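You operate a simulated robot arm through the tools that you are given. There is no shell and no other tool. Be economical: measure what you need, move in short steps, check, and stop when the job is done.

Carry out the task below with a simulated robot arm. There is one attempt and no reset: what you move stays moved.

Task
Brush grease on top of the steel stub and close the tin again.
Fine: put the brush back. Set down upright: blue grease brush. A coat counts when it lies all over at full strength: go over it till it gets no stronger.

The check looks at the end state, three seconds after you hand in, the way a careful person would. Anything else that was tipped, shoved, dropped, spilled or broken makes it a failure.

Robot
A 6-joint arm with a two-finger parallel gripper, fixed in place. Base frame: the origin is at the foot of the arm, x ahead of it, y to its left, z up; the work surface is at about z = 780. Units: mm, degrees, N and s.
With the tool pointing down near the work surface it reaches from about 320 to 740 mm from the base axis. Its first joint turns from -66.0 to 66.0 degrees. Payload 2.45 kg.
The TCP is the grasp point between the finger pads, 24 mm short of the fingertips. In the tool frame z runs along the fingers and y along their closing line. The gripper opens to 68 mm. The fingers are 17 mm wide and 10 mm thick; the gripper's body (40 by 70 mm) begins 41 mm behind the TCP.
Orientation is that of the tool frame in the base frame, as a unit quaternion [w, x, y, z]. With the fingers straight down and closing along the base's y, the tool's x points along the base's -x, its y along +y and its z along -z.

Tools
- The arm moves only by the tool drive_tool. Its argument "moves" is a list of rows, each a list of 7 numbers: the shift along the tool's x, y, z in units of 20 mm (1.0 is 20 mm), then the turn, a rotation vector about the tool's x, y, z in units of 4 degrees (1.0 is 4 degrees), then the opening in per cent of the stroke, from 0 (shut) to 100 (fully open). In form: [[dx, dy, dz, rx, ry, rz, gripper], ...]. A call has 1 to 8 rows; each row shifts and turns the commanded pose from where the row before left it, along the tool's axes as they then stand. A call with a number of a shift or a turn outside -1 to 1 is refused whole. Each row takes 0.2 s and may step no farther than 50 mm and 8.6 degrees from the row before; otherwise, or with a gripper value out of range, the whole call is refused. A pose out of reach is approached as far as the arm can. The call stops where the force on the tool passes 40 N (or 10 N more than at its start, if that is more) or the arm is blocked; 0.2 s more then pass. The fingers move at their own pace (about 108 mm/s each) and stop on an object; they squeeze with about 42 N. The grip force told is the motor's: it shows also when the fingers shut on nothing. Time passes only in rows, and 0.2 s behind the last, so rows that do not move let the fingers close. It gives the time, the measured TCP pose, the force on the tool (base axes), the opening and the grip force at its end, in the units of the frame above (readings bear some noise), with the torque about the TCP (base axes, N m) and any sound that the robot's microphone picked up.
- Cameras (640 x 400 px; columns grow to the right, rows downward): "scene" is fixed at [180.9, 450.8, 1438.9]; the picture's right is [-0.37, -0.93, 0.00], its down [-0.73, 0.29, -0.62] and it looks along [0.57, -0.23, -0.79] (base axes); focal length 333 px, centre (320, 200). "wrist" rides on the gripper at [84, 11, -75] in the tool frame; the picture's right is [-0.13, 0.99, 0.00], its down [-0.60, -0.08, -0.79] and it looks along [-0.79, -0.10, 0.61] (tool axes); focal length 251 px, centre (320, 200). There is no depth. A picture from a camera that has moved, and an enlarged one, comes with that camera's place and axes in the base frame and with its lens.
- camera(camera): a new picture of that camera. The clock stands still meanwhile.
- zoom(camera, box): a new picture of the part [left, top, right, bottom] of that camera's present view, enlarged. The clock stands still meanwhile.
- close_job(): hands the job in; it is judged then, once.

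Work in short steps. Places have to be worked out from the pictures, the camera data and where the tool is seen: move nearer, look again, correct. Check each grasp and each placing, and mend what went wrong. You have 120 turns and 76 pictures in all, those below and enlarged ones among them. Open the gripper and draw the arm clear of the work before you hand the job in, unless the task says otherwise; then end with one line.

The tools are called after "Call:" by a JSON object that holds its "name" and its "arguments". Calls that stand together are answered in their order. drive_tool: Moves the arm, as the interface text tells. Its arguments: {"type":"object","properties":{"moves":{"type":"array"}},"required":["moves"]} The other tools are called the same way: camera (camera) takes a picture; zoom (camera, box) takes an enlarged picture of a part of a camera's view; close_job () hands the job in.

At the start:

```text
clock: 0.0
tcp_pos: [376.5, 218.7, 1166.7]
tool_rot: [0.0, 0.001, 1.0, 0.0]
ft_force: [-0.1, -0.5, 0.7]
ft_torque: [0.0, -0.01, -0.01]
grip_width: 68.0
gripper_force: 0.2
```

scene: 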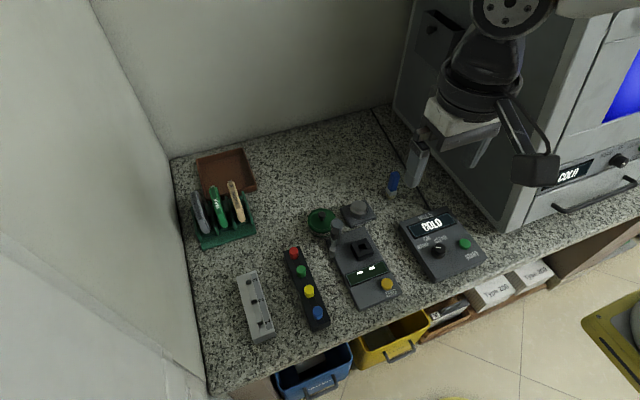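
wrist: 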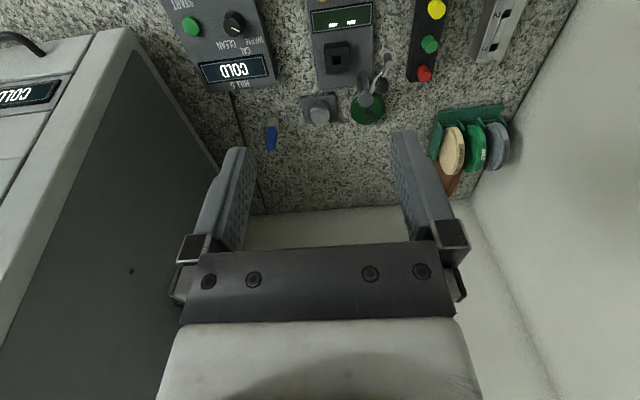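

I start by enlarging the work area to identify the stub, the tin, its lid and the brush.

Call:
{"name": "zoom", "arguments": {"camera": "scene", "box": [280, 150, 440, 250]}}

Call:
{"name": "zoom", "arguments": {"camera": "wrist", "box": [240, 40, 440, 165]}}

Call:
{"name": "zoom", "arguments": {"camera": "scene", "box": [160, 130, 340, 350]}}

```text
4.00 times, centred on (360, 200) of scene
camera zoom: at [180.9, 450.8, 1438.9], right [-0.37, -0.93, 0.0], down [-0.73, 0.29, -0.62], along [0.57, -0.23, -0.79], focal length 1333 px, centre (160, 200)
```

zoom: 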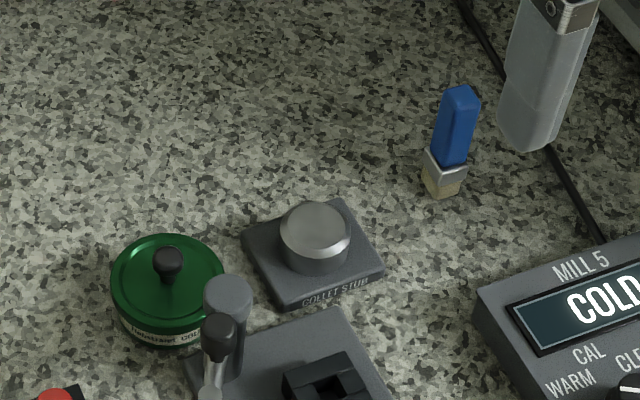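

```text
3.20 times, centred on (340, 102) of wrist
camera zoom: at [293.5, 231.0, 1242.2], right [0.13, 0.99, 0.0], down [0.6, -0.08, 0.79], along [0.79, -0.1, -0.61], focal length 805 px, centre (256, 512)
```

zoom: 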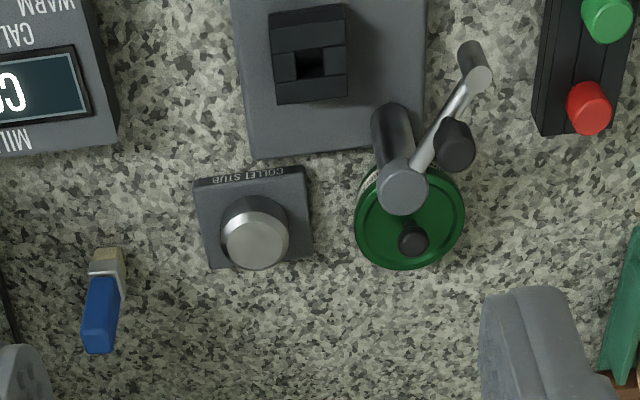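

```text
1.82 times, centred on (250, 240) of scene
camera zoom: at [180.9, 450.8, 1438.9], right [-0.37, -0.93, 0.0], down [-0.73, 0.29, -0.62], along [0.57, -0.23, -0.79], focal length 606 px, centre (447, 127)
```

zoom: 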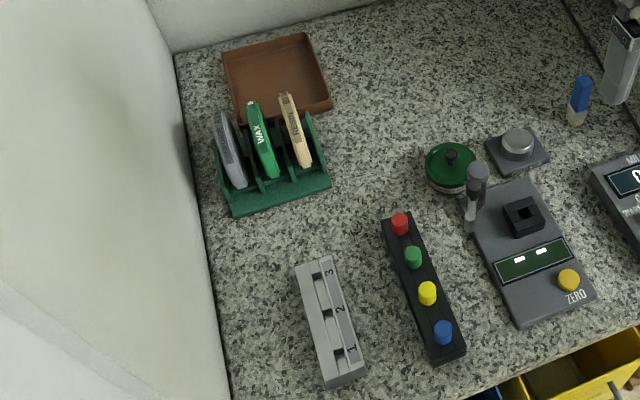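

Estimates: brush standing at (597, 92), about 95 tall. The stub top is near (581, 190), the tin is at (573, 288) with a knob on its lid, and the gauge post at (521, 276) is about 874 high. I'll move closer for better views.

Call:
{"name": "drive_tool", "arguments": {"moves": [[-0.5, -0.2, 1, 0, 0, 0, 100], [-0.5, -0.2, 1, 0, 0, 0, 100], [-0.5, -0.2, 1, 0, 0, 0, 100], [-0.5, -0.2, 1, 0, 0, 0, 100], [-0.5, -0.2, 1, 0, 0, 0, 100], [-0.5, -0.2, 1, 0, 0, 0, 100], [-0.5, -0.2, 1, 0, 0, 0, 100], [-0.5, -0.2, 1, 0, 0, 0, 100]]}}

Call:
{"name": "camera", "arguments": {"camera": "wrist"}}

```text
clock: 1.8
tcp_pos: [456.3, 187.0, 1006.1]
tool_rot: [0.0, 0.0, 1.0, -0.001]
ft_force: [-0.2, 0.1, 0.4]
ft_torque: [0.02, 0.02, -0.02]
grip_width: 68.1
gripper_force: 0.1
```

```text
70 pictures are left
camera wrist: at [373.3, 198.5, 1081.9], right [0.13, 0.99, 0.0], down [0.6, -0.08, 0.79], along [0.79, -0.1, -0.61], focal length 251 px, centre (320, 200)
```

wrist: 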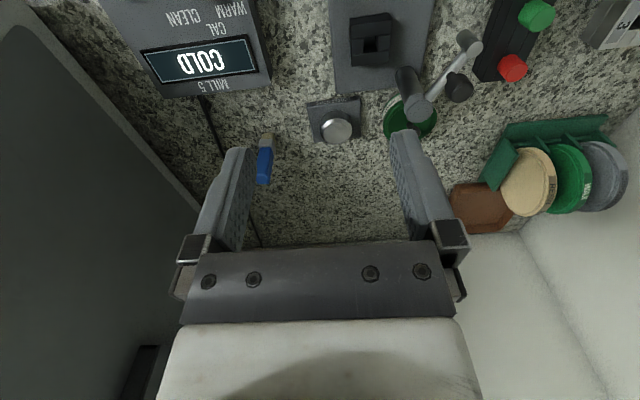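

Call:
{"name": "zoom", "arguments": {"camera": "wrist", "box": [240, 60, 480, 210]}}

```text
2.67 times, centred on (360, 135) of wrist
camera zoom: at [373.3, 198.5, 1081.9], right [0.13, 0.99, 0.0], down [0.6, -0.08, 0.79], along [0.79, -0.1, -0.61], focal length 670 px, centre (213, 373)
```

zoom: 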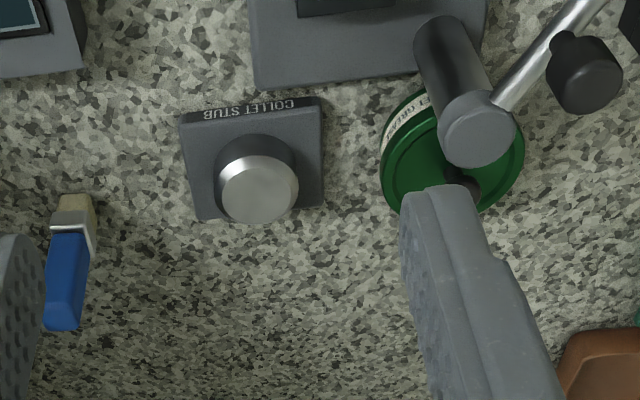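

The lever's black knob sits near (488, 295, 898), right where the wrist camera would go. I'll turn the tool about 60° so the camera swings clear, then approach the lid knob at about (577, 287, 834).

Call:
{"name": "drive_tool", "arguments": {"moves": [[0, 0, 0, 0, 0, -1, 100], [0, 0, 0, 0, 0, -1, 100], [0, 0, 0, 0, 0, -1, 100], [0, 0, 0, 0, 0, -1, 100], [0, 0, 0, 0, 0, -1, 100], [0, 0, 0, 0, 0, -1, 100], [0, 0, 0, 0, 0, -1, 100], [0, 0, 0, 0, 0, -1, 100]]}}

Call:
{"name": "drive_tool", "arguments": {"moves": [[0, 0, 0, 0, 0, -1, 60], [0, 0, 0, 0, 0, -1, 60], [0, 0, 0, 0, 0, -1, 60], [0, 0, 0, 0, 0, -1, 60], [0, 0, 0, 0, 0, -1, 60], [0, 0, 0, 0, 0, -1, 60], [0, 0, 0, 0, 0, -1, 60]]}}

Call:
{"name": "drive_tool", "arguments": {"moves": [[-0.92, -0.34, 0.35, 0, 0, 0, 60], [-0.92, -0.34, 0.35, 0, 0, 0, 60], [-0.92, -0.34, 0.35, 0, 0, 0, 60], [-0.92, -0.34, 0.35, 0, 0, 0, 60], [-0.92, -0.34, 0.35, 0, 0, 0, 60], [-0.92, -0.34, 0.35, 0, 0, 0, 60]]}}

Call:
{"name": "camera", "arguments": {"camera": "wrist"}}

```text
clock: 3.6
tcp_pos: [456.3, 187.4, 1007.0]
tool_rot: [0.0, -0.276, 0.961, 0.0]
ft_force: [0.6, -0.3, -1.0]
ft_torque: [-0.04, -0.02, 0.04]
grip_width: 68.1
gripper_force: 0.2
```

```text
clock: 5.2
tcp_pos: [457.5, 187.6, 1007.6]
tool_rot: [0.0, -0.501, 0.865, 0.0]
ft_force: [-0.3, 0.0, -0.5]
ft_torque: [-0.01, -0.02, 0.0]
grip_width: 40.6
gripper_force: 0.1
```

```text
clock: 6.6
tcp_pos: [546.4, 263.0, 965.0]
tool_rot: [0.0, -0.5, 0.866, 0.0]
ft_force: [0.8, 0.2, 0.2]
ft_torque: [0.01, -0.02, -0.04]
grip_width: 40.8
gripper_force: 0.0
```

```text
68 pictures are left
camera wrist: at [496.0, 196.5, 1040.3], right [-0.79, 0.61, 0.0], down [0.37, 0.48, 0.79], along [0.48, 0.63, -0.61], focal length 251 px, centre (320, 200)
```

wrist: 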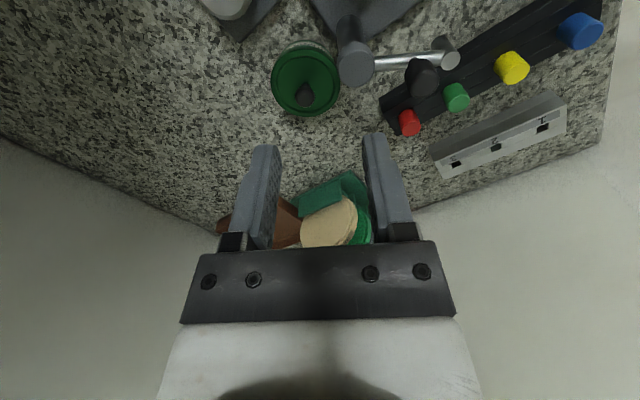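

Next I move above the lid knob, stopping at about z = 885 to check.

Call:
{"name": "drive_tool", "arguments": {"moves": [[-0.86, -0.415, 0, 0, 0, 0, 60], [-0.86, -0.415, 1, 0, 0, 0, 60], [0, 0, 1, 0, 0, 0, 60], [0, 0, 1, 0, 0, 0, 60], [0, 0, 1, 0, 0, 0, 60]]}}

Call:
{"name": "camera", "arguments": {"camera": "wrist"}}

Call:
{"name": "zoom", "arguments": {"camera": "scene", "box": [260, 130, 420, 250]}}

```text
clock: 7.8
tcp_pos: [579.7, 284.6, 884.5]
tool_rot: [0.0, -0.5, 0.866, 0.0]
ft_force: [-0.3, 1.3, -0.2]
ft_torque: [-0.01, -0.03, 0.0]
grip_width: 40.8
gripper_force: 0.1
```

```text
67 pictures are left
camera wrist: at [528.5, 217.3, 959.9], right [-0.79, 0.61, 0.0], down [0.37, 0.48, 0.79], along [0.48, 0.63, -0.61], focal length 251 px, centre (320, 200)
```

wrist: 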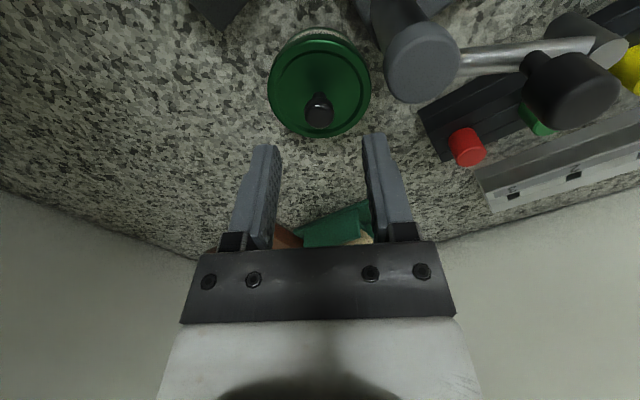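

```text
3.33 times, centred on (340, 190) of scene
camera zoom: at [180.9, 450.8, 1438.9], right [-0.37, -0.93, 0.0], down [-0.73, 0.29, -0.62], along [0.57, -0.23, -0.79], focal length 1111 px, centre (253, 233)
```

zoom: 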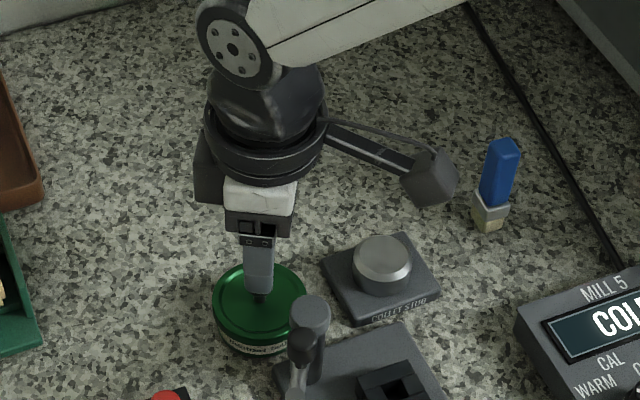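

The knob is centred between the fingers, with about 5 mm to go along the tool's x. I lower to z ≈ 841 and look before gripping.

Call:
{"name": "drive_tool", "arguments": {"moves": [[0.24, 0.04, 0.7, 0, 0, 0, 60], [0, 0, 0.7, 0, 0, 0, 60], [0, 0, 0.7, 0, 0, 0, 60]]}}

Call:
{"name": "zoom", "arguments": {"camera": "wrist", "box": [240, 50, 400, 210]}}

Call:
{"name": "zoom", "arguments": {"camera": "scene", "box": [290, 170, 370, 240]}}

```text
clock: 8.6
tcp_pos: [575.8, 280.3, 843.3]
tool_rot: [-0.001, -0.5, 0.866, 0.0]
ft_force: [0.3, 0.5, 0.0]
ft_torque: [-0.01, 0.01, 0.0]
grip_width: 40.9
gripper_force: 0.0
```

```text
2.50 times, centred on (320, 130) of wrist
camera zoom: at [524.9, 213.5, 918.0], right [-0.79, 0.61, 0.0], down [0.37, 0.48, 0.79], along [0.48, 0.63, -0.61], focal length 629 px, centre (320, 375)
```

zoom: 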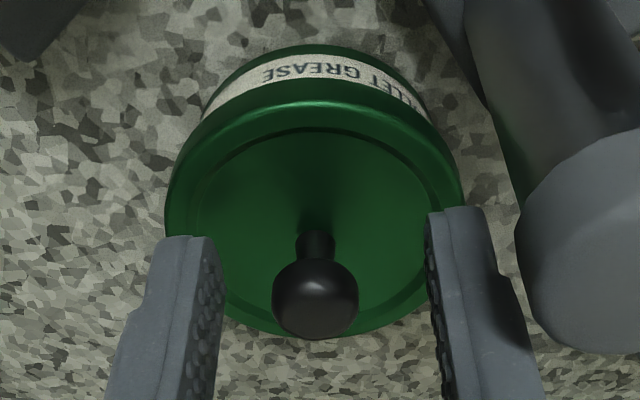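

```text
5.71 times, centred on (330, 205) of scene
camera zoom: at [180.9, 450.8, 1438.9], right [-0.37, -0.93, 0.0], down [-0.73, 0.29, -0.62], along [0.57, -0.23, -0.79], focal length 1905 px, centre (263, 171)
```

zoom: 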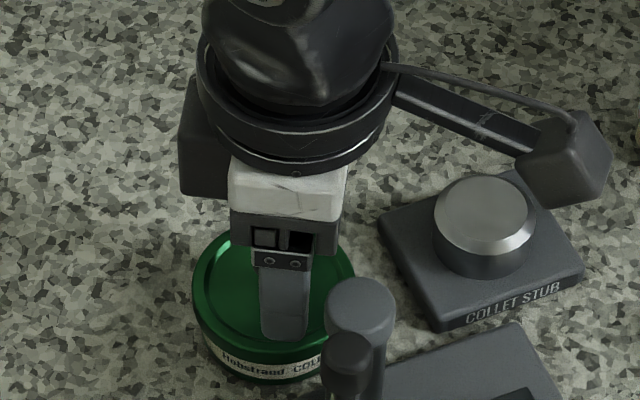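

The ball knob lies between the pads, about 9 mm below the TCP and above the fingertips. I close on it.

Call:
{"name": "drive_tool", "arguments": {"moves": [[0, 0, 0.1, 0, 0, 0, 30], [0, 0, 0, 0, 0, 0, 10], [0, 0, 0, 0, 0, 0, 10], [0, 0, 0, 0, 0, 0, 10]]}}

Call:
{"name": "drive_tool", "arguments": {"moves": [[0, 0, -0.25, 0, 0, 0, 0], [0, 0, -0.25, 0, 0, 0, 0], [0, 0, -0.25, 0, 0, 0, 0], [0, 0, -0.25, 0, 0, 0, 0]]}}

Call:
{"name": "camera", "arguments": {"camera": "wrist"}}

```text
clock: 9.6
tcp_pos: [576.3, 280.1, 841.3]
tool_rot: [0.001, -0.5, 0.866, 0.0]
ft_force: [3.4, -0.9, 4.3]
ft_torque: [0.08, -0.08, -0.06]
grip_width: 15.0
gripper_force: 34.4
```

```text
clock: 10.6
tcp_pos: [575.8, 278.8, 862.0]
tool_rot: [0.001, -0.5, 0.866, 0.0]
ft_force: [-0.3, 0.4, 0.7]
ft_torque: [0.03, 0.0, -0.01]
grip_width: 12.6
gripper_force: 33.1
heard: snap
```

```text
63 pictures are left
camera wrist: at [524.8, 213.2, 936.3], right [-0.79, 0.61, 0.0], down [0.37, 0.48, 0.79], along [0.48, 0.63, -0.61], focal length 251 px, centre (320, 200)
```

wrist: 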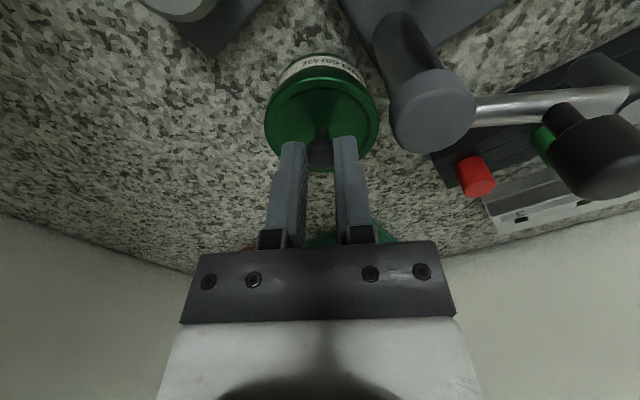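

A snap was heard and the grip width fell from 15.0 to 12.6. I check whether the lid came up.

Call:
{"name": "zoom", "arguments": {"camera": "wrist", "box": [240, 30, 400, 190]}}

Call:
{"name": "zoom", "arguments": {"camera": "scene", "box": [290, 170, 370, 240]}}

```text
2.50 times, centred on (320, 110) of wrist
camera zoom: at [524.8, 213.2, 936.3], right [-0.79, 0.61, 0.0], down [0.37, 0.48, 0.79], along [0.48, 0.63, -0.61], focal length 629 px, centre (320, 425)
```

zoom: 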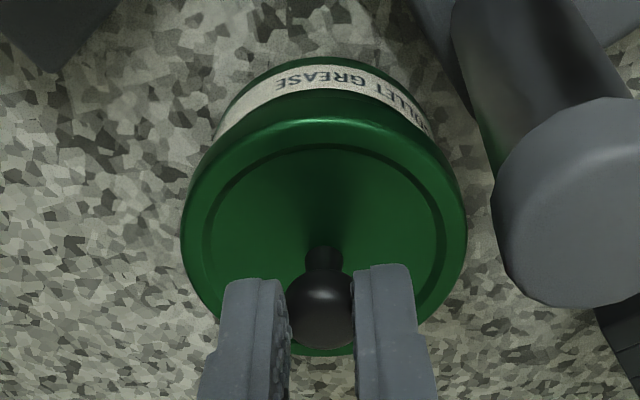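

```text
5.71 times, centred on (330, 205) of scene
camera zoom: at [180.9, 450.8, 1438.9], right [-0.37, -0.93, 0.0], down [-0.73, 0.29, -0.62], along [0.57, -0.23, -0.79], focal length 1905 px, centre (263, 171)
```

zoom: 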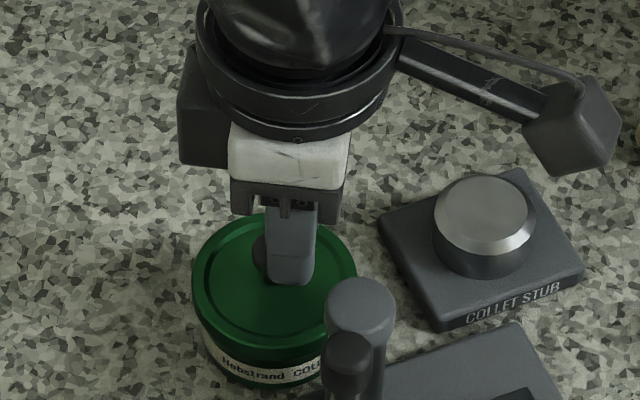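

The lid seems to have unsnapped and risen about 9 mm, but the ball is held only by the finger edges, some 8 mm off-centre along the tool's −x. I lower it back, release, and regrip centred.

Call:
{"name": "drive_tool", "arguments": {"moves": [[0, 0, 0.25, 0, 0, 0, 0], [0, 0, 0.2, 0, 0, 0, 0]]}}

Call:
{"name": "drive_tool", "arguments": {"moves": [[0, 0, 0, 0, 0, 0, 50], [0, 0, 0, 0, 0, 0, 50], [0, 0, 0, 0, 0, 0, 50]]}}

Call:
{"name": "zoom", "arguments": {"camera": "wrist", "box": [240, 30, 400, 190]}}

Call:
{"name": "zoom", "arguments": {"camera": "scene", "box": [290, 170, 370, 240]}}

```text
clock: 11.2
tcp_pos: [575.1, 279.4, 854.1]
tool_rot: [0.0, -0.5, 0.866, 0.0]
ft_force: [-8.6, -7.0, 22.7]
ft_torque: [-0.31, 0.27, 0.1]
grip_width: 12.5
gripper_force: 33.1
heard: snap
```

```text
clock: 12.0
tcp_pos: [575.7, 278.7, 851.8]
tool_rot: [0.0, -0.5, 0.866, 0.0]
ft_force: [-0.4, 0.6, -0.7]
ft_torque: [0.0, 0.0, 0.0]
grip_width: 33.9
gripper_force: 0.1
```

```text
2.50 times, centred on (320, 110) of wrist
camera zoom: at [524.8, 213.6, 927.1], right [-0.79, 0.61, 0.0], down [0.37, 0.48, 0.79], along [0.48, 0.63, -0.61], focal length 629 px, centre (320, 425)
```

zoom: 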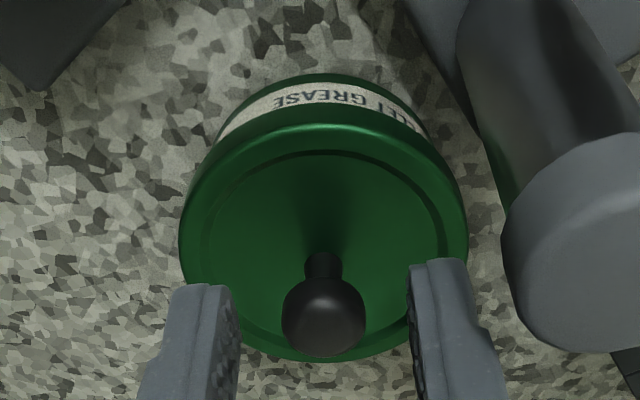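

```text
5.71 times, centred on (330, 205) of scene
camera zoom: at [180.9, 450.8, 1438.9], right [-0.37, -0.93, 0.0], down [-0.73, 0.29, -0.62], along [0.57, -0.23, -0.79], focal length 1905 px, centre (263, 171)
```

zoom: 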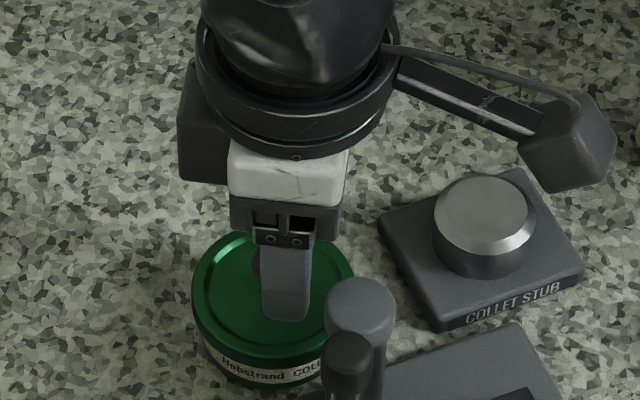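

The lid snapped back on. The ball is at about (580, 288, 827), so I shift 10 mm along the tool's −x, lower to z ≈ 840, and check.

Call:
{"name": "drive_tool", "arguments": {"moves": [[-0.52, 0.05, 0, 0, 0, 0, 50], [0, 0, 0.3, 0, 0, 0, 50], [0, 0, 0.3, 0, 0, 0, 50]]}}

Call:
{"name": "zoom", "arguments": {"camera": "wrist", "box": [240, 50, 400, 210]}}

Call:
{"name": "zoom", "arguments": {"camera": "scene", "box": [290, 170, 370, 240]}}

```text
clock: 12.8
tcp_pos: [580.0, 290.1, 841.1]
tool_rot: [0.001, -0.499, 0.866, 0.0]
ft_force: [0.6, 0.1, 0.8]
ft_torque: [0.02, -0.01, 0.04]
grip_width: 33.9
gripper_force: 0.0
```

```text
2.50 times, centred on (320, 130) of wrist
camera zoom: at [529.3, 223.4, 915.5], right [-0.79, 0.61, 0.0], down [0.37, 0.48, 0.79], along [0.48, 0.63, -0.61], focal length 629 px, centre (320, 375)
```

zoom: 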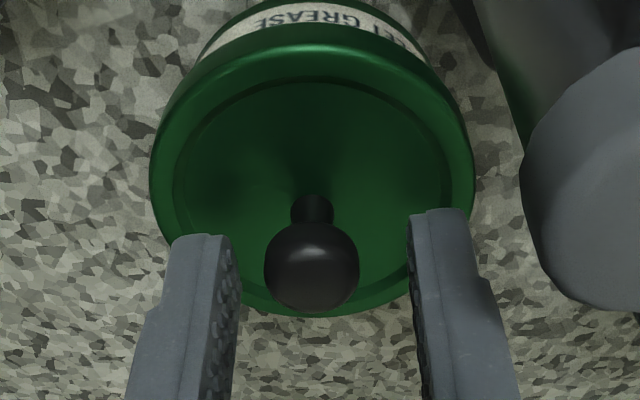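

```text
5.71 times, centred on (330, 205) of scene
camera zoom: at [180.9, 450.8, 1438.9], right [-0.37, -0.93, 0.0], down [-0.73, 0.29, -0.62], along [0.57, -0.23, -0.79], focal length 1905 px, centre (263, 171)
```

zoom: 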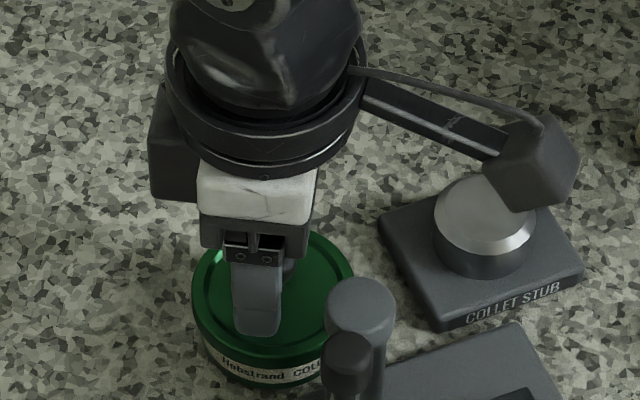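

The ball now shows to the right of the near finger, so I overshot by about 5 mm. I move back and grip.

Call:
{"name": "drive_tool", "arguments": {"moves": [[0.27, -0.03, 0.05, 0, 0, 0, 50], [0, 0, 0.05, 0, 0, 0, 15], [0, 0, 0, 0, 0, 0, 0], [0, 0, 0, 0, 0, 0, 0], [0, 0, 0, 0, 0, 0, 0]]}}

Call:
{"name": "zoom", "arguments": {"camera": "scene", "box": [290, 170, 370, 240]}}

```text
clock: 14.0
tcp_pos: [577.5, 284.2, 837.4]
tool_rot: [0.0, -0.5, 0.866, 0.0]
ft_force: [-1.2, -0.6, 4.8]
ft_torque: [-0.02, 0.04, 0.01]
grip_width: 15.0
gripper_force: 34.4
heard: snap
```

```text
5.71 times, centred on (330, 205) of scene
camera zoom: at [180.8, 450.7, 1438.9], right [-0.37, -0.93, 0.0], down [-0.73, 0.29, -0.62], along [0.57, -0.23, -0.79], focal length 1905 px, centre (263, 171)
```

zoom: 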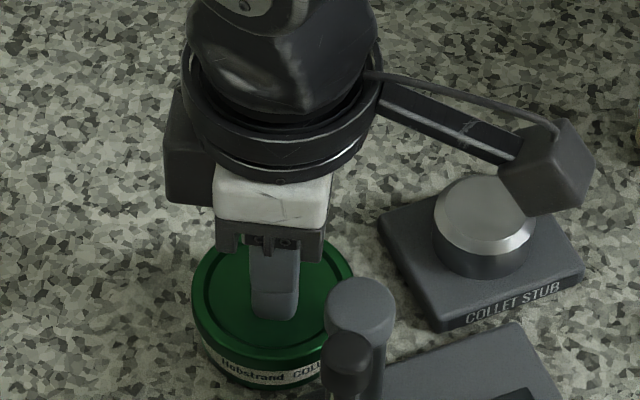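

The grip measures 15.0 and looks centred. I lift slowly.

Call:
{"name": "drive_tool", "arguments": {"moves": [[0, 0, -0.2, 0, 0, 0, 0], [0, 0, -0.2, 0, 0, 0, 0], [0, 0, -0.2, 0, 0, 0, 0], [0, 0, -0.2, 0, 0, 0, 0], [0, 0, -0.3, 0, 0, 0, 0], [0, 0, -0.5, 0, 0, 0, 0]]}}

Call:
{"name": "zoom", "arguments": {"camera": "scene", "box": [280, 150, 376, 240]}}

Call:
{"name": "camera", "arguments": {"camera": "wrist"}}

```text
clock: 15.4
tcp_pos: [578.0, 284.2, 870.2]
tool_rot: [0.0, -0.5, 0.866, 0.0]
ft_force: [0.2, 0.4, -0.6]
ft_torque: [-0.01, -0.01, -0.01]
grip_width: 15.2
gripper_force: 34.6
```

```text
4.44 times, centred on (328, 195) of scene
camera zoom: at [180.9, 450.8, 1438.9], right [-0.37, -0.93, 0.0], down [-0.73, 0.29, -0.62], along [0.57, -0.23, -0.79], focal length 1482 px, centre (284, 222)
```

zoom: 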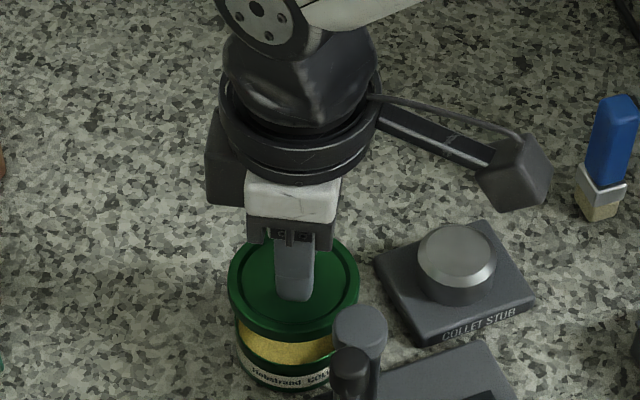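

```text
54 pictures are left
camera wrist: at [527.2, 218.2, 945.2], right [-0.79, 0.61, 0.0], down [0.37, 0.48, 0.79], along [0.48, 0.63, -0.61], focal length 251 px, centre (320, 200)
```

wrist: 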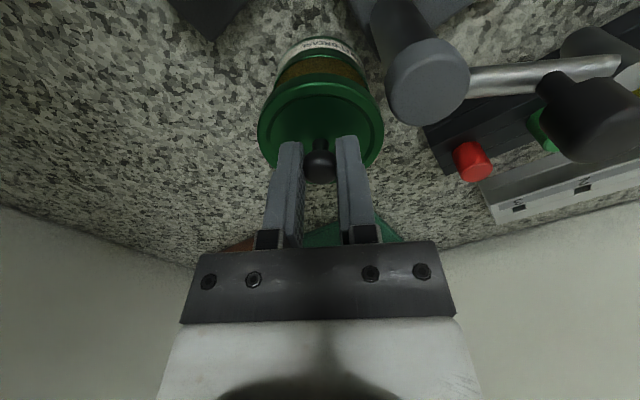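

The lid is off and the yellow grease is visible. I carry the lid to clear table at about (655, 240).

Call:
{"name": "drive_tool", "arguments": {"moves": [[0, 0, -0.7, 0, 0, 0, 0], [0, -0.74, 0, 0, 0, 0, 0], [0, -0.74, 0, 0, 0, 0, 0], [0, -0.74, 0, 0, 0, 0, 0], [0, -0.74, 0, 0, 0, 0, 0], [0, -0.74, 0, 0, 0, 0, 0], [0, -0.74, 0, 0, 0, 0, 0], [0, 0, 0.5, 0, 0, 0, 0]]}}

Call:
{"name": "drive_tool", "arguments": {"moves": [[0, 0, 0.6, 0, 0, 0, 0], [0, 0, 0.6, 0, 0, 0, 0], [0, 0, 0.6, 0, 0, 0, 0]]}}

Call:
{"name": "zoom", "arguments": {"camera": "scene", "box": [260, 130, 420, 250]}}

```text
clock: 17.2
tcp_pos: [655.1, 240.8, 874.5]
tool_rot: [0.0, -0.499, 0.866, 0.0]
ft_force: [0.1, 0.3, -0.5]
ft_torque: [0.01, 0.0, 0.02]
grip_width: 15.5
gripper_force: 35.0
```

```text
clock: 18.0
tcp_pos: [655.3, 239.7, 837.2]
tool_rot: [0.0, -0.5, 0.866, -0.001]
ft_force: [-0.4, -0.3, -0.4]
ft_torque: [-0.02, -0.01, -0.01]
grip_width: 15.8
gripper_force: 35.0
```

```text
3.33 times, centred on (340, 190) of scene
camera zoom: at [180.9, 450.8, 1438.9], right [-0.37, -0.93, 0.0], down [-0.73, 0.29, -0.62], along [0.57, -0.23, -0.79], focal length 1111 px, centre (253, 233)
```

zoom: 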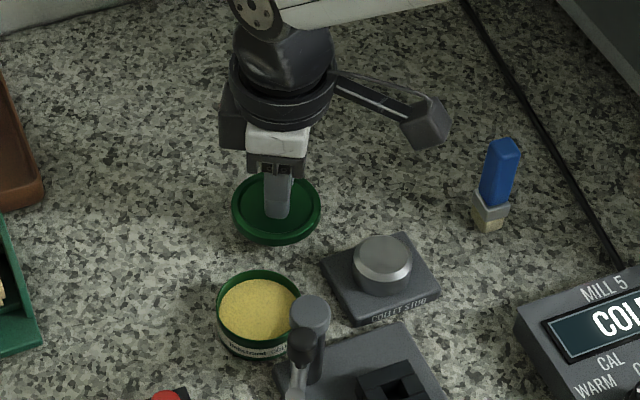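

The lid is over clear table. I lower it in small steps until it touches.

Call:
{"name": "drive_tool", "arguments": {"moves": [[0, 0, 0.25, 0, 0, 0, 0], [0, 0, 0.25, 0, 0, 0, 0], [0, 0, 0.25, 0, 0, 0, 0], [0, 0, 0.15, 0, 0, 0, 0]]}}

Call:
{"name": "drive_tool", "arguments": {"moves": [[0, 0, 0.1, 0, 0, 0, 0], [0, 0, 0.1, 0, 0, 0, 0]]}}

Call:
{"name": "drive_tool", "arguments": {"moves": [[0, 0, 0.1, 0, 0, 0, 0], [0, 0, 0.1, 0, 0, 0, 0]]}}

```text
clock: 19.0
tcp_pos: [655.1, 240.4, 821.0]
tool_rot: [0.001, -0.5, 0.866, 0.0]
ft_force: [-0.6, -0.3, -0.1]
ft_torque: [-0.01, 0.01, 0.01]
grip_width: 15.8
gripper_force: 35.0
```

```text
clock: 19.6
tcp_pos: [654.8, 240.0, 816.3]
tool_rot: [0.0, -0.5, 0.866, -0.001]
ft_force: [-5.8, -3.2, 11.7]
ft_torque: [-0.12, 0.18, 0.01]
grip_width: 16.0
gripper_force: 34.9
```

```text
clock: 20.2
tcp_pos: [655.1, 241.5, 816.3]
tool_rot: [0.003, -0.501, 0.866, 0.0]
ft_force: [-14.7, -4.2, 36.3]
ft_torque: [0.01, 0.18, 0.0]
grip_width: 16.2
gripper_force: 34.7
```

It made contact at z ≈ 816. I relax the push, open, and rise.

Call:
{"name": "drive_tool", "arguments": {"moves": [[0, 0, -0.16, 0, 0, 0, 0], [0, 0, 0, 0, 0, 0, 50], [0, 0, 0, 0, 0, 0, 50], [0, 0, -0.7, 0, 0, 0, 50], [0, 0, -1, 0, 0, 0, 50], [0, 0, -1, 0, 0, 0, 50], [0, 0, -1, 0, 0, 0, 50], [0, 0, -1, 0, 0, 0, 50]]}}

Call:
{"name": "zoom", "arguments": {"camera": "scene", "box": [260, 130, 420, 250]}}

Call:
{"name": "camera", "arguments": {"camera": "wrist"}}

```text
clock: 22.0
tcp_pos: [654.1, 240.3, 909.5]
tool_rot: [0.0, -0.5, 0.866, 0.0]
ft_force: [0.7, 0.1, -0.6]
ft_torque: [0.02, 0.0, 0.01]
grip_width: 34.0
gripper_force: 0.1
```

```text
3.33 times, centred on (340, 190) of scene
camera zoom: at [180.9, 450.8, 1438.9], right [-0.37, -0.93, 0.0], down [-0.73, 0.29, -0.62], along [0.57, -0.23, -0.79], focal length 1111 px, centre (253, 233)
```

zoom: 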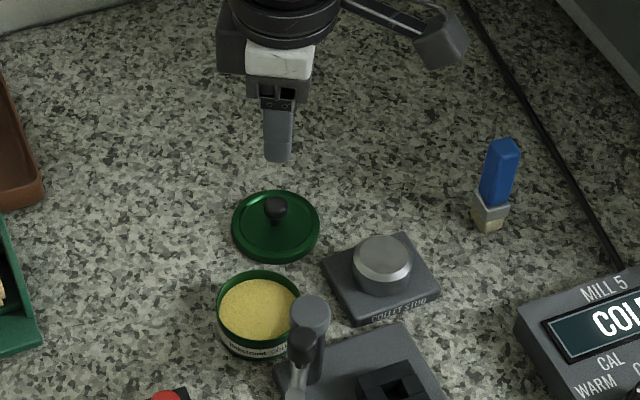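

```text
51 pictures are left
camera wrist: at [603.4, 174.1, 984.2], right [-0.79, 0.61, 0.0], down [0.37, 0.48, 0.79], along [0.48, 0.63, -0.61], focal length 251 px, centre (320, 200)
```

wrist: 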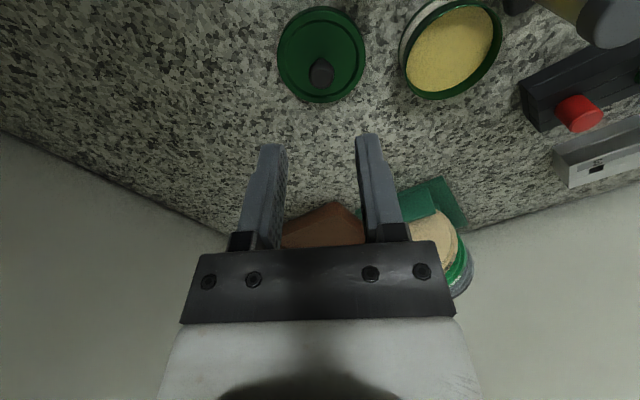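

The lid stands well. I look closely at the brush to get its orientation.

Call:
{"name": "zoom", "arguments": {"camera": "scene", "box": [370, 155, 420, 205]}}

```text
8.00 times, centred on (395, 180) of scene
camera zoom: at [180.9, 450.8, 1438.9], right [-0.37, -0.93, 0.0], down [-0.73, 0.29, -0.62], along [0.57, -0.23, -0.79], focal length 2667 px, centre (-280, 360)
```

zoom: 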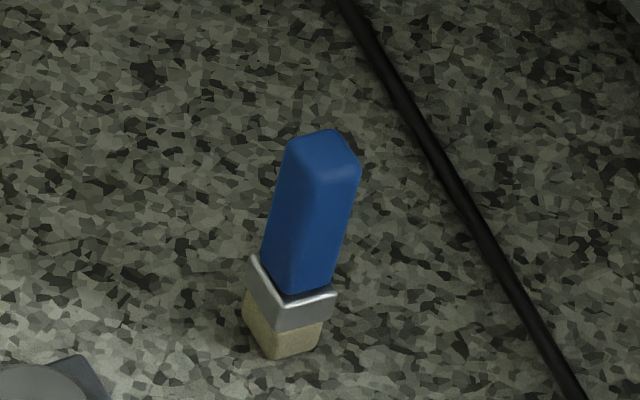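

The brush's cross-section (about 18×15 mm) is aligned with the base axes, and its foot is near (601, 91). I turn 30° more so that the fingers close along x and the camera points to −y, then move above the brush.

Call:
{"name": "drive_tool", "arguments": {"moves": [[0, 0, -0.4, 0, 0, -0.9375, 60], [0, 0, -0.4, 0, 0, -0.9375, 60], [0, 0, -0.4, 0, 0, -0.9375, 60], [0, 0, -0.4, 0, 0, -0.9375, 60], [0, 0, -0.4, 0, 0, -0.9375, 60], [0, 0, -0.4, 0, 0, -0.9375, 60], [0, 0, -0.4, 0, 0, -0.9375, 60], [0, 0, -0.4, 0, 0, -0.9375, 60]]}}

Call:
{"name": "drive_tool", "arguments": {"moves": [[0.9, 0.35, 0, 0, 0, 0, 60], [0.9, 0.35, 0, 0, 0, 0, 60], [0.9, 0.35, 0, 0, 0, 0, 60], [0.9, 0.35, 0, 0, 0, 0, 60], [0.9, 0.35, 0, 0, 0, 0, 60], [0.9, 0.35, 0, 0, 0, 0, 60], [0.9, 0.35, 0, 0, 0, 0, 60], [0.9, 0.35, 0, 0, 0, 0, 60]]}}

Call:
{"name": "camera", "arguments": {"camera": "wrist"}}

Call:
{"name": "zoom", "arguments": {"camera": "scene", "box": [340, 100, 440, 220]}}

```text
clock: 23.8
tcp_pos: [654.2, 239.8, 973.9]
tool_rot: [0.0, 0.708, -0.706, -0.001]
ft_force: [-0.1, 0.8, -0.4]
ft_torque: [0.02, 0.0, -0.02]
grip_width: 40.7
gripper_force: 0.1
```

```text
clock: 25.6
tcp_pos: [598.9, 96.5, 973.7]
tool_rot: [-0.001, -0.707, 0.707, 0.0]
ft_force: [0.5, 0.0, -0.2]
ft_torque: [-0.01, -0.01, 0.01]
grip_width: 40.6
gripper_force: 0.1
```

```text
49 pictures are left
camera wrist: at [588.3, 12.6, 1048.1], right [-0.99, 0.13, 0.0], down [0.08, 0.6, 0.79], along [0.1, 0.79, -0.61], focal length 251 px, centre (320, 200)
```

wrist: 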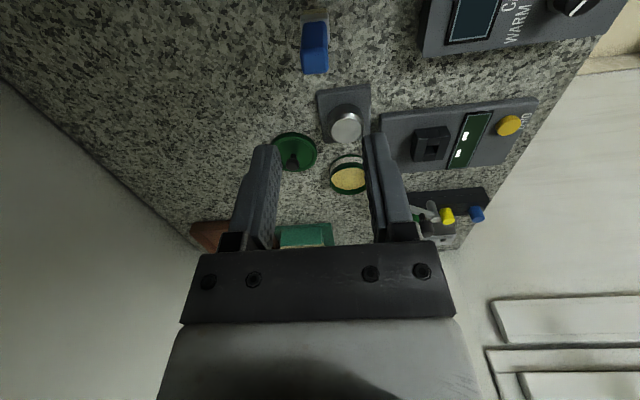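

```text
3.33 times, centred on (390, 160) of scene
camera zoom: at [180.9, 450.8, 1438.9], right [-0.37, -0.93, 0.0], down [-0.73, 0.29, -0.62], along [0.57, -0.23, -0.79], focal length 1111 px, centre (87, 333)
```

zoom: 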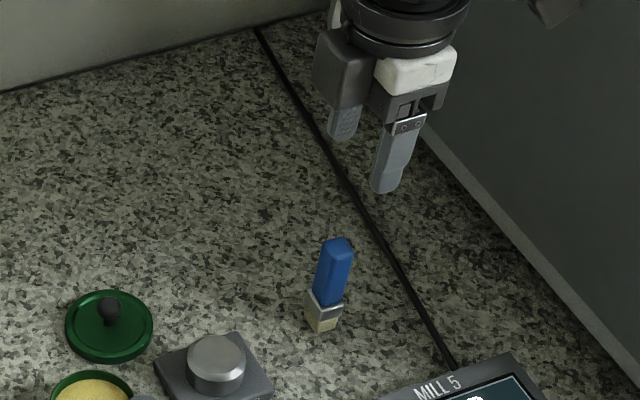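

The brush top is at about (601, 90). I correct and descend to z ≈ 895 for a check.

Call:
{"name": "drive_tool", "arguments": {"moves": [[0.3, -0.1, 0.8, 0, 0, 0, 60], [0, 0, 0.8, 0, 0, 0, 60], [0, 0, 0.8, 0, 0, 0, 60], [0, 0, 0.8, 0, 0, 0, 60]]}}

Call:
{"name": "zoom", "arguments": {"camera": "wrist", "box": [220, 0, 420, 200]}}

Call:
{"name": "zoom", "arguments": {"camera": "scene", "box": [360, 130, 440, 210]}}

```text
clock: 26.6
tcp_pos: [600.8, 89.9, 909.8]
tool_rot: [0.001, -0.707, 0.707, 0.0]
ft_force: [0.5, 0.5, 0.6]
ft_torque: [-0.04, -0.01, -0.01]
grip_width: 40.9
gripper_force: 0.0
```

```text
2.00 times, centred on (320, 100) of wrist
camera zoom: at [590.4, 6.6, 984.1], right [-0.99, 0.13, 0.0], down [0.08, 0.6, 0.79], along [0.1, 0.79, -0.61], focal length 503 px, centre (320, 400)
```

zoom: 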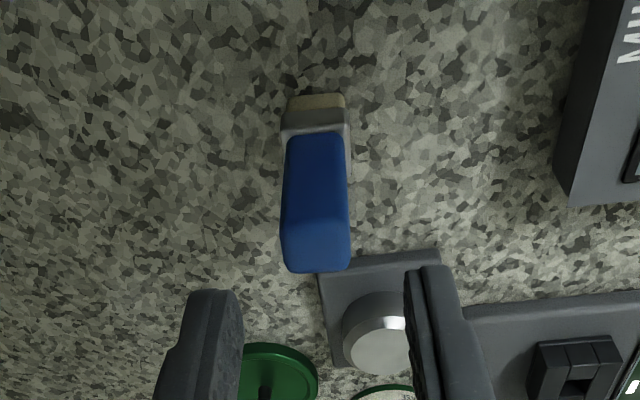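

```text
5.00 times, centred on (400, 170) of scene
camera zoom: at [180.9, 450.8, 1438.9], right [-0.37, -0.93, 0.0], down [-0.73, 0.29, -0.62], along [0.57, -0.23, -0.79], focal length 1667 px, centre (-80, 350)
```

zoom: 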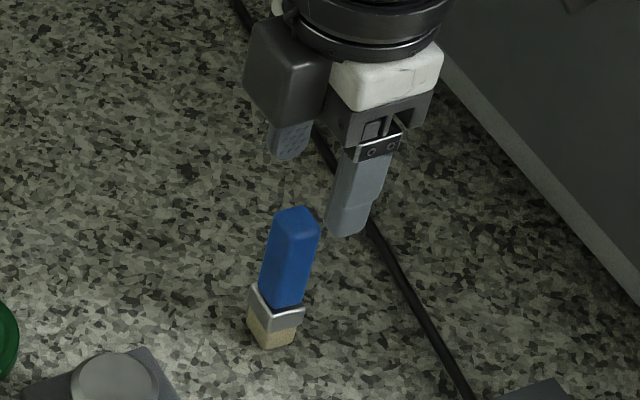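

The brush top resolves to about (601.5, 92.5, 866). I nudge 2 mm and descend to z ≈ 846.

Call:
{"name": "drive_tool", "arguments": {"moves": [[-0.12, -0.03, 0.8, 0, 0, 0, 60], [0, 0, 0.8, 0, 0, 0, 60], [0, 0, 0.8, 0, 0, 0, 60], [0, 0, 0.8, 0, 0, 0, 60]]}}

Call:
{"name": "zoom", "arguments": {"camera": "wrist", "box": [220, 0, 420, 200]}}

Call:
{"name": "zoom", "arguments": {"camera": "scene", "box": [360, 130, 440, 210]}}

```text
clock: 27.6
tcp_pos: [602.5, 92.8, 844.4]
tool_rot: [0.001, 0.707, -0.707, 0.0]
ft_force: [-0.4, -0.5, -0.4]
ft_torque: [-0.02, -0.01, -0.03]
grip_width: 40.9
gripper_force: 0.0
```

```text
2.00 times, centred on (320, 100) of wrist
camera zoom: at [591.7, 9.5, 920.5], right [-0.99, 0.13, 0.0], down [0.08, 0.6, 0.79], along [0.1, 0.79, -0.61], focal length 503 px, centre (320, 400)
```

zoom: 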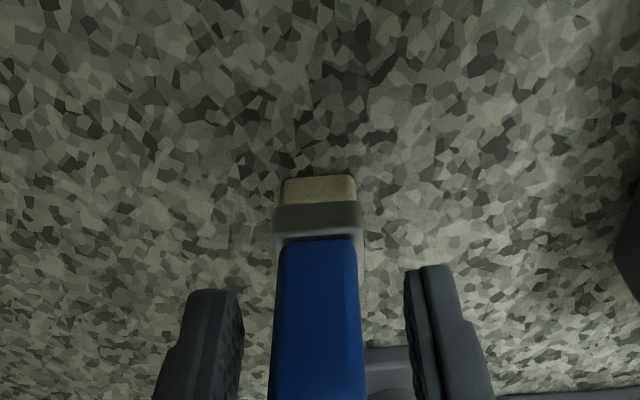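

```text
5.00 times, centred on (400, 170) of scene
camera zoom: at [180.9, 450.8, 1438.9], right [-0.37, -0.93, 0.0], down [-0.73, 0.29, -0.62], along [0.57, -0.23, -0.79], focal length 1667 px, centre (-80, 350)
```

zoom: 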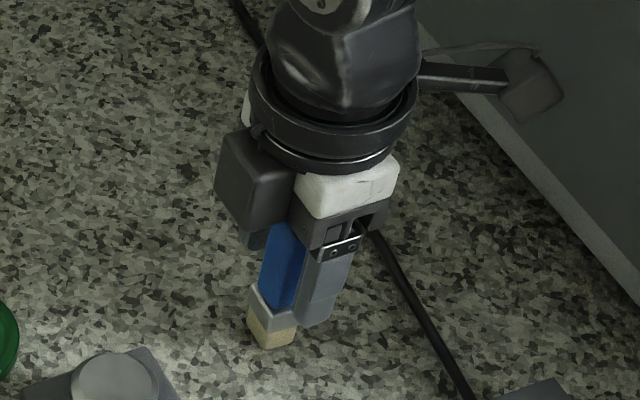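

Reprojecting the known fingertip matches the scene picture, so the brush is within about 2–3 mm of centre. I close on the handle.

Call:
{"name": "drive_tool", "arguments": {"moves": [[0, 0, 0, 0, 0, 0, 35], [0, 0, 0, 0, 0, 0, 10], [0, 0, 0, 0, 0, 0, 0], [0, 0, 0, 0, 0, 0, 0]]}}

Call:
{"name": "zoom", "arguments": {"camera": "scene", "box": [360, 130, 440, 210]}}

Call:
{"name": "zoom", "arguments": {"camera": "wrist", "box": [220, 0, 420, 200]}}

```text
clock: 28.6
tcp_pos: [601.2, 92.1, 846.2]
tool_rot: [0.0, 0.707, -0.707, 0.0]
ft_force: [0.0, 0.4, -0.2]
ft_torque: [0.0, 0.01, 0.01]
grip_width: 19.4
gripper_force: 36.7
```

```text
5.00 times, centred on (400, 170) of scene
camera zoom: at [180.9, 450.8, 1438.9], right [-0.37, -0.93, 0.0], down [-0.73, 0.29, -0.62], along [0.57, -0.23, -0.79], focal length 1667 px, centre (-80, 350)
```

zoom: 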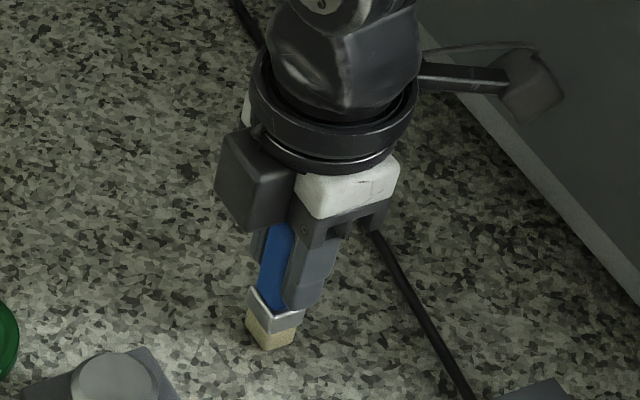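

```text
2.00 times, centred on (320, 100) of wrist
camera zoom: at [591.5, 9.4, 920.5], right [-0.99, 0.13, 0.0], down [0.08, 0.6, 0.79], along [0.1, 0.79, -0.61], focal length 503 px, centre (320, 400)
```

zoom: 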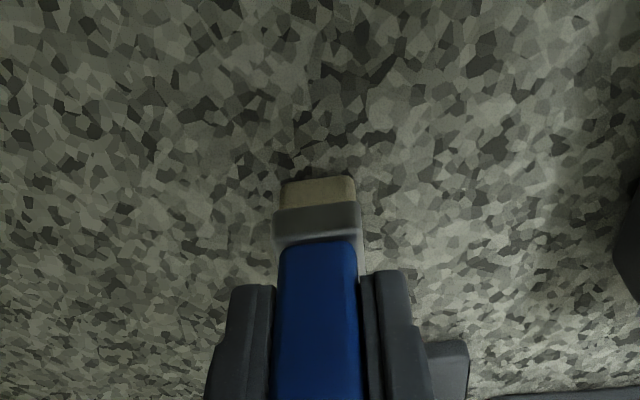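

The grip is solid at 19.4 mm. I record the brush's home TCP as (601.2, 92.1, 846.2), with its foot 66 mm below the TCP. I lift and carry it to the tin at about (576.5, 286).

Call:
{"name": "drive_tool", "arguments": {"moves": [[0, 0, -0.5, 0, 0, 0, 0], [0, 0, -1, 0, 0, 0, 0], [0, 0, -1, 0, 0, 0, 0], [0, 0, -1, 0, 0, 0, 0], [0, 0, -1, 0, 0, 0, 0], [0, 0, -0.5, 0, 0, 0, 0]]}}

Call:
{"name": "drive_tool", "arguments": {"moves": [[-0.97, 0.1235, 0, 0, 0, 0, 0], [-0.97, 0.1235, 0, 0, 0, 0, 0], [-0.97, 0.1235, 0, 0, 0, 0, 0], [-0.97, 0.1235, 0, 0, 0, 0, 0], [-0.97, 0.1235, 0, 0, 0, 0, 0], [-0.97, 0.1235, 0, 0, 0, 0, 0], [-0.97, 0.1235, 0, 0, 0, 0, 0], [-0.97, 0.1235, 0, 0, 0, 0, 0]]}}

Call:
{"name": "drive_tool", "arguments": {"moves": [[-0.97, 0.1235, 0, 0, 0, 0, 0], [-0.97, 0.1235, 0, 0, 0, 0, 0], [0, 0, 0.7, 0, 0, 0, 0], [0, 0, 0.7, 0, 0, 0, 0]]}}

Call:
{"name": "zoom", "arguments": {"camera": "scene", "box": [280, 150, 380, 250]}}

Call:
{"name": "camera", "arguments": {"camera": "wrist"}}

```text
clock: 30.0
tcp_pos: [601.4, 91.6, 945.0]
tool_rot: [0.0, -0.707, 0.707, 0.0]
ft_force: [0.3, -1.2, -0.8]
ft_torque: [0.0, -0.03, 0.01]
grip_width: 19.1
gripper_force: 37.2
```

```text
clock: 31.8
tcp_pos: [581.2, 247.2, 945.3]
tool_rot: [0.001, 0.707, -0.707, 0.0]
ft_force: [0.5, -0.4, -0.4]
ft_torque: [0.0, -0.01, 0.0]
grip_width: 19.5
gripper_force: 36.7
```

```text
clock: 32.8
tcp_pos: [575.9, 284.8, 918.2]
tool_rot: [0.0, -0.707, 0.707, 0.0]
ft_force: [-0.9, 0.8, 0.0]
ft_torque: [0.04, 0.02, 0.02]
grip_width: 18.9
gripper_force: 36.9
```

```text
4.00 times, centred on (330, 200) of scene
camera zoom: at [180.9, 450.8, 1438.9], right [-0.37, -0.93, 0.0], down [-0.73, 0.29, -0.62], along [0.57, -0.23, -0.79], focal length 1333 px, centre (280, 200)
```

zoom: 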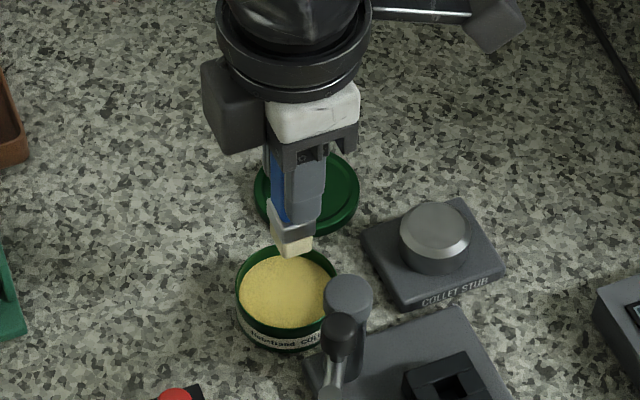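

```text
40 pictures are left
camera wrist: at [566.3, 202.9, 992.2], right [-0.99, 0.13, 0.0], down [0.08, 0.6, 0.79], along [0.1, 0.79, -0.61], focal length 251 px, centre (320, 200)
```

wrist: 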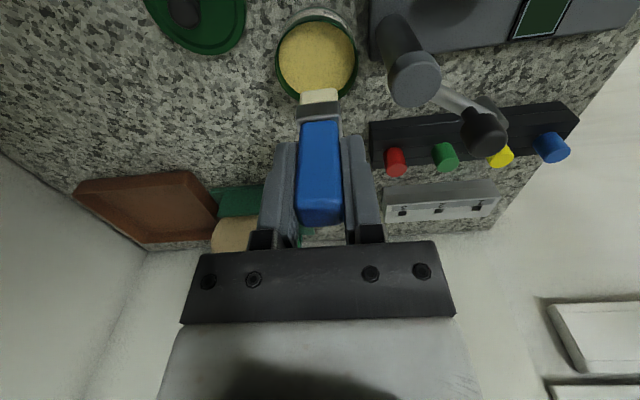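

The brush is above the tin with roughly ±15 mm clearance. I lower to just above the rim and look.

Call:
{"name": "drive_tool", "arguments": {"moves": [[0, 0, 0.9, 0, 0, 0, 0], [0, 0, 0.9, 0, 0, 0, 0]]}}

Call:
{"name": "zoom", "arguments": {"camera": "scene", "box": [280, 150, 380, 250]}}

Call:
{"name": "zoom", "arguments": {"camera": "wrist", "box": [220, 0, 420, 200]}}

```text
clock: 33.4
tcp_pos: [576.3, 285.9, 881.7]
tool_rot: [-0.001, -0.707, 0.707, 0.0]
ft_force: [0.3, -1.1, -0.1]
ft_torque: [0.04, 0.01, 0.0]
grip_width: 18.9
gripper_force: 37.1
```

```text
4.00 times, centred on (330, 200) of scene
camera zoom: at [180.9, 450.8, 1438.9], right [-0.37, -0.93, 0.0], down [-0.73, 0.29, -0.62], along [0.57, -0.23, -0.79], focal length 1333 px, centre (280, 200)
```

zoom: 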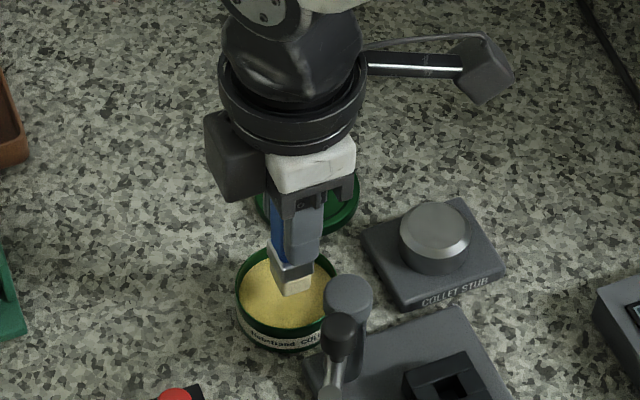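

```text
2.00 times, centred on (320, 100) of wrist
camera zoom: at [566.2, 203.2, 955.9], right [-0.99, 0.13, 0.0], down [0.08, 0.6, 0.79], along [0.1, 0.79, -0.61], focal length 503 px, centre (320, 400)
```

zoom: 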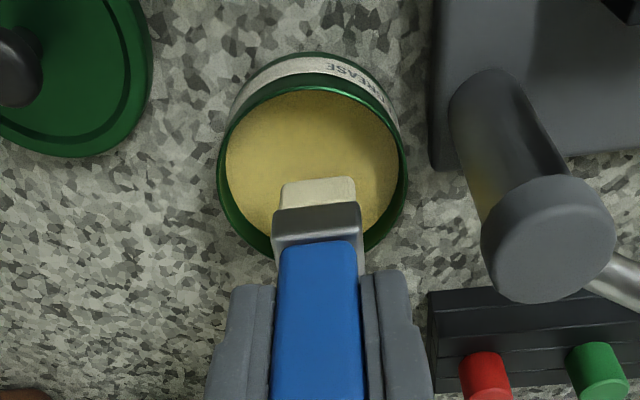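

Alignment is good. I lower gently into the grease in small steps, watching the force.

Call:
{"name": "drive_tool", "arguments": {"moves": [[0, 0, 0.3, 0, 0, 0, 0], [0, 0, 0.3, 0, 0, 0, 0], [0, 0, 0.2, 0, 0, 0, 0]]}}

Call:
{"name": "drive_tool", "arguments": {"moves": [[0, 0, 0.15, 0, 0, 0, 0], [0, 0, 0.1, 0, 0, 0, 0]]}}

Call:
{"name": "zoom", "arguments": {"camera": "wrist", "box": [220, 0, 420, 200]}}

```text
clock: 34.2
tcp_pos: [576.5, 286.5, 864.3]
tool_rot: [0.0, -0.707, 0.707, 0.0]
ft_force: [0.0, 0.3, -0.2]
ft_torque: [-0.01, 0.01, 0.02]
grip_width: 19.0
gripper_force: 37.1
```

```text
clock: 34.8
tcp_pos: [576.3, 287.1, 862.8]
tool_rot: [0.001, -0.707, 0.707, 0.0]
ft_force: [-4.8, -3.0, 16.1]
ft_torque: [-0.19, 0.26, 0.02]
grip_width: 19.2
gripper_force: 37.4
```

```text
2.00 times, centred on (320, 100) of wrist
camera zoom: at [566.7, 203.8, 937.1], right [-0.99, 0.13, 0.0], down [0.08, 0.6, 0.79], along [0.1, 0.79, -0.61], focal length 503 px, centre (320, 400)
```

zoom: 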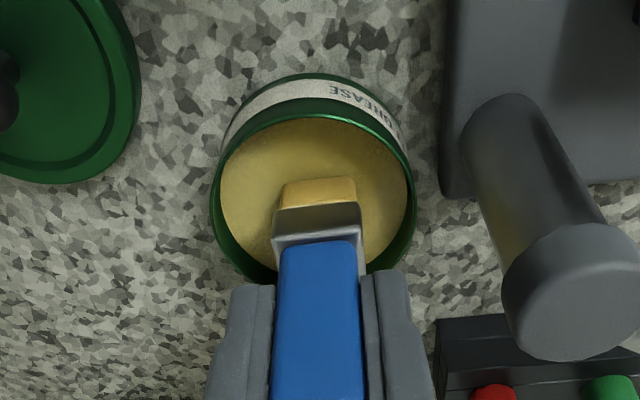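

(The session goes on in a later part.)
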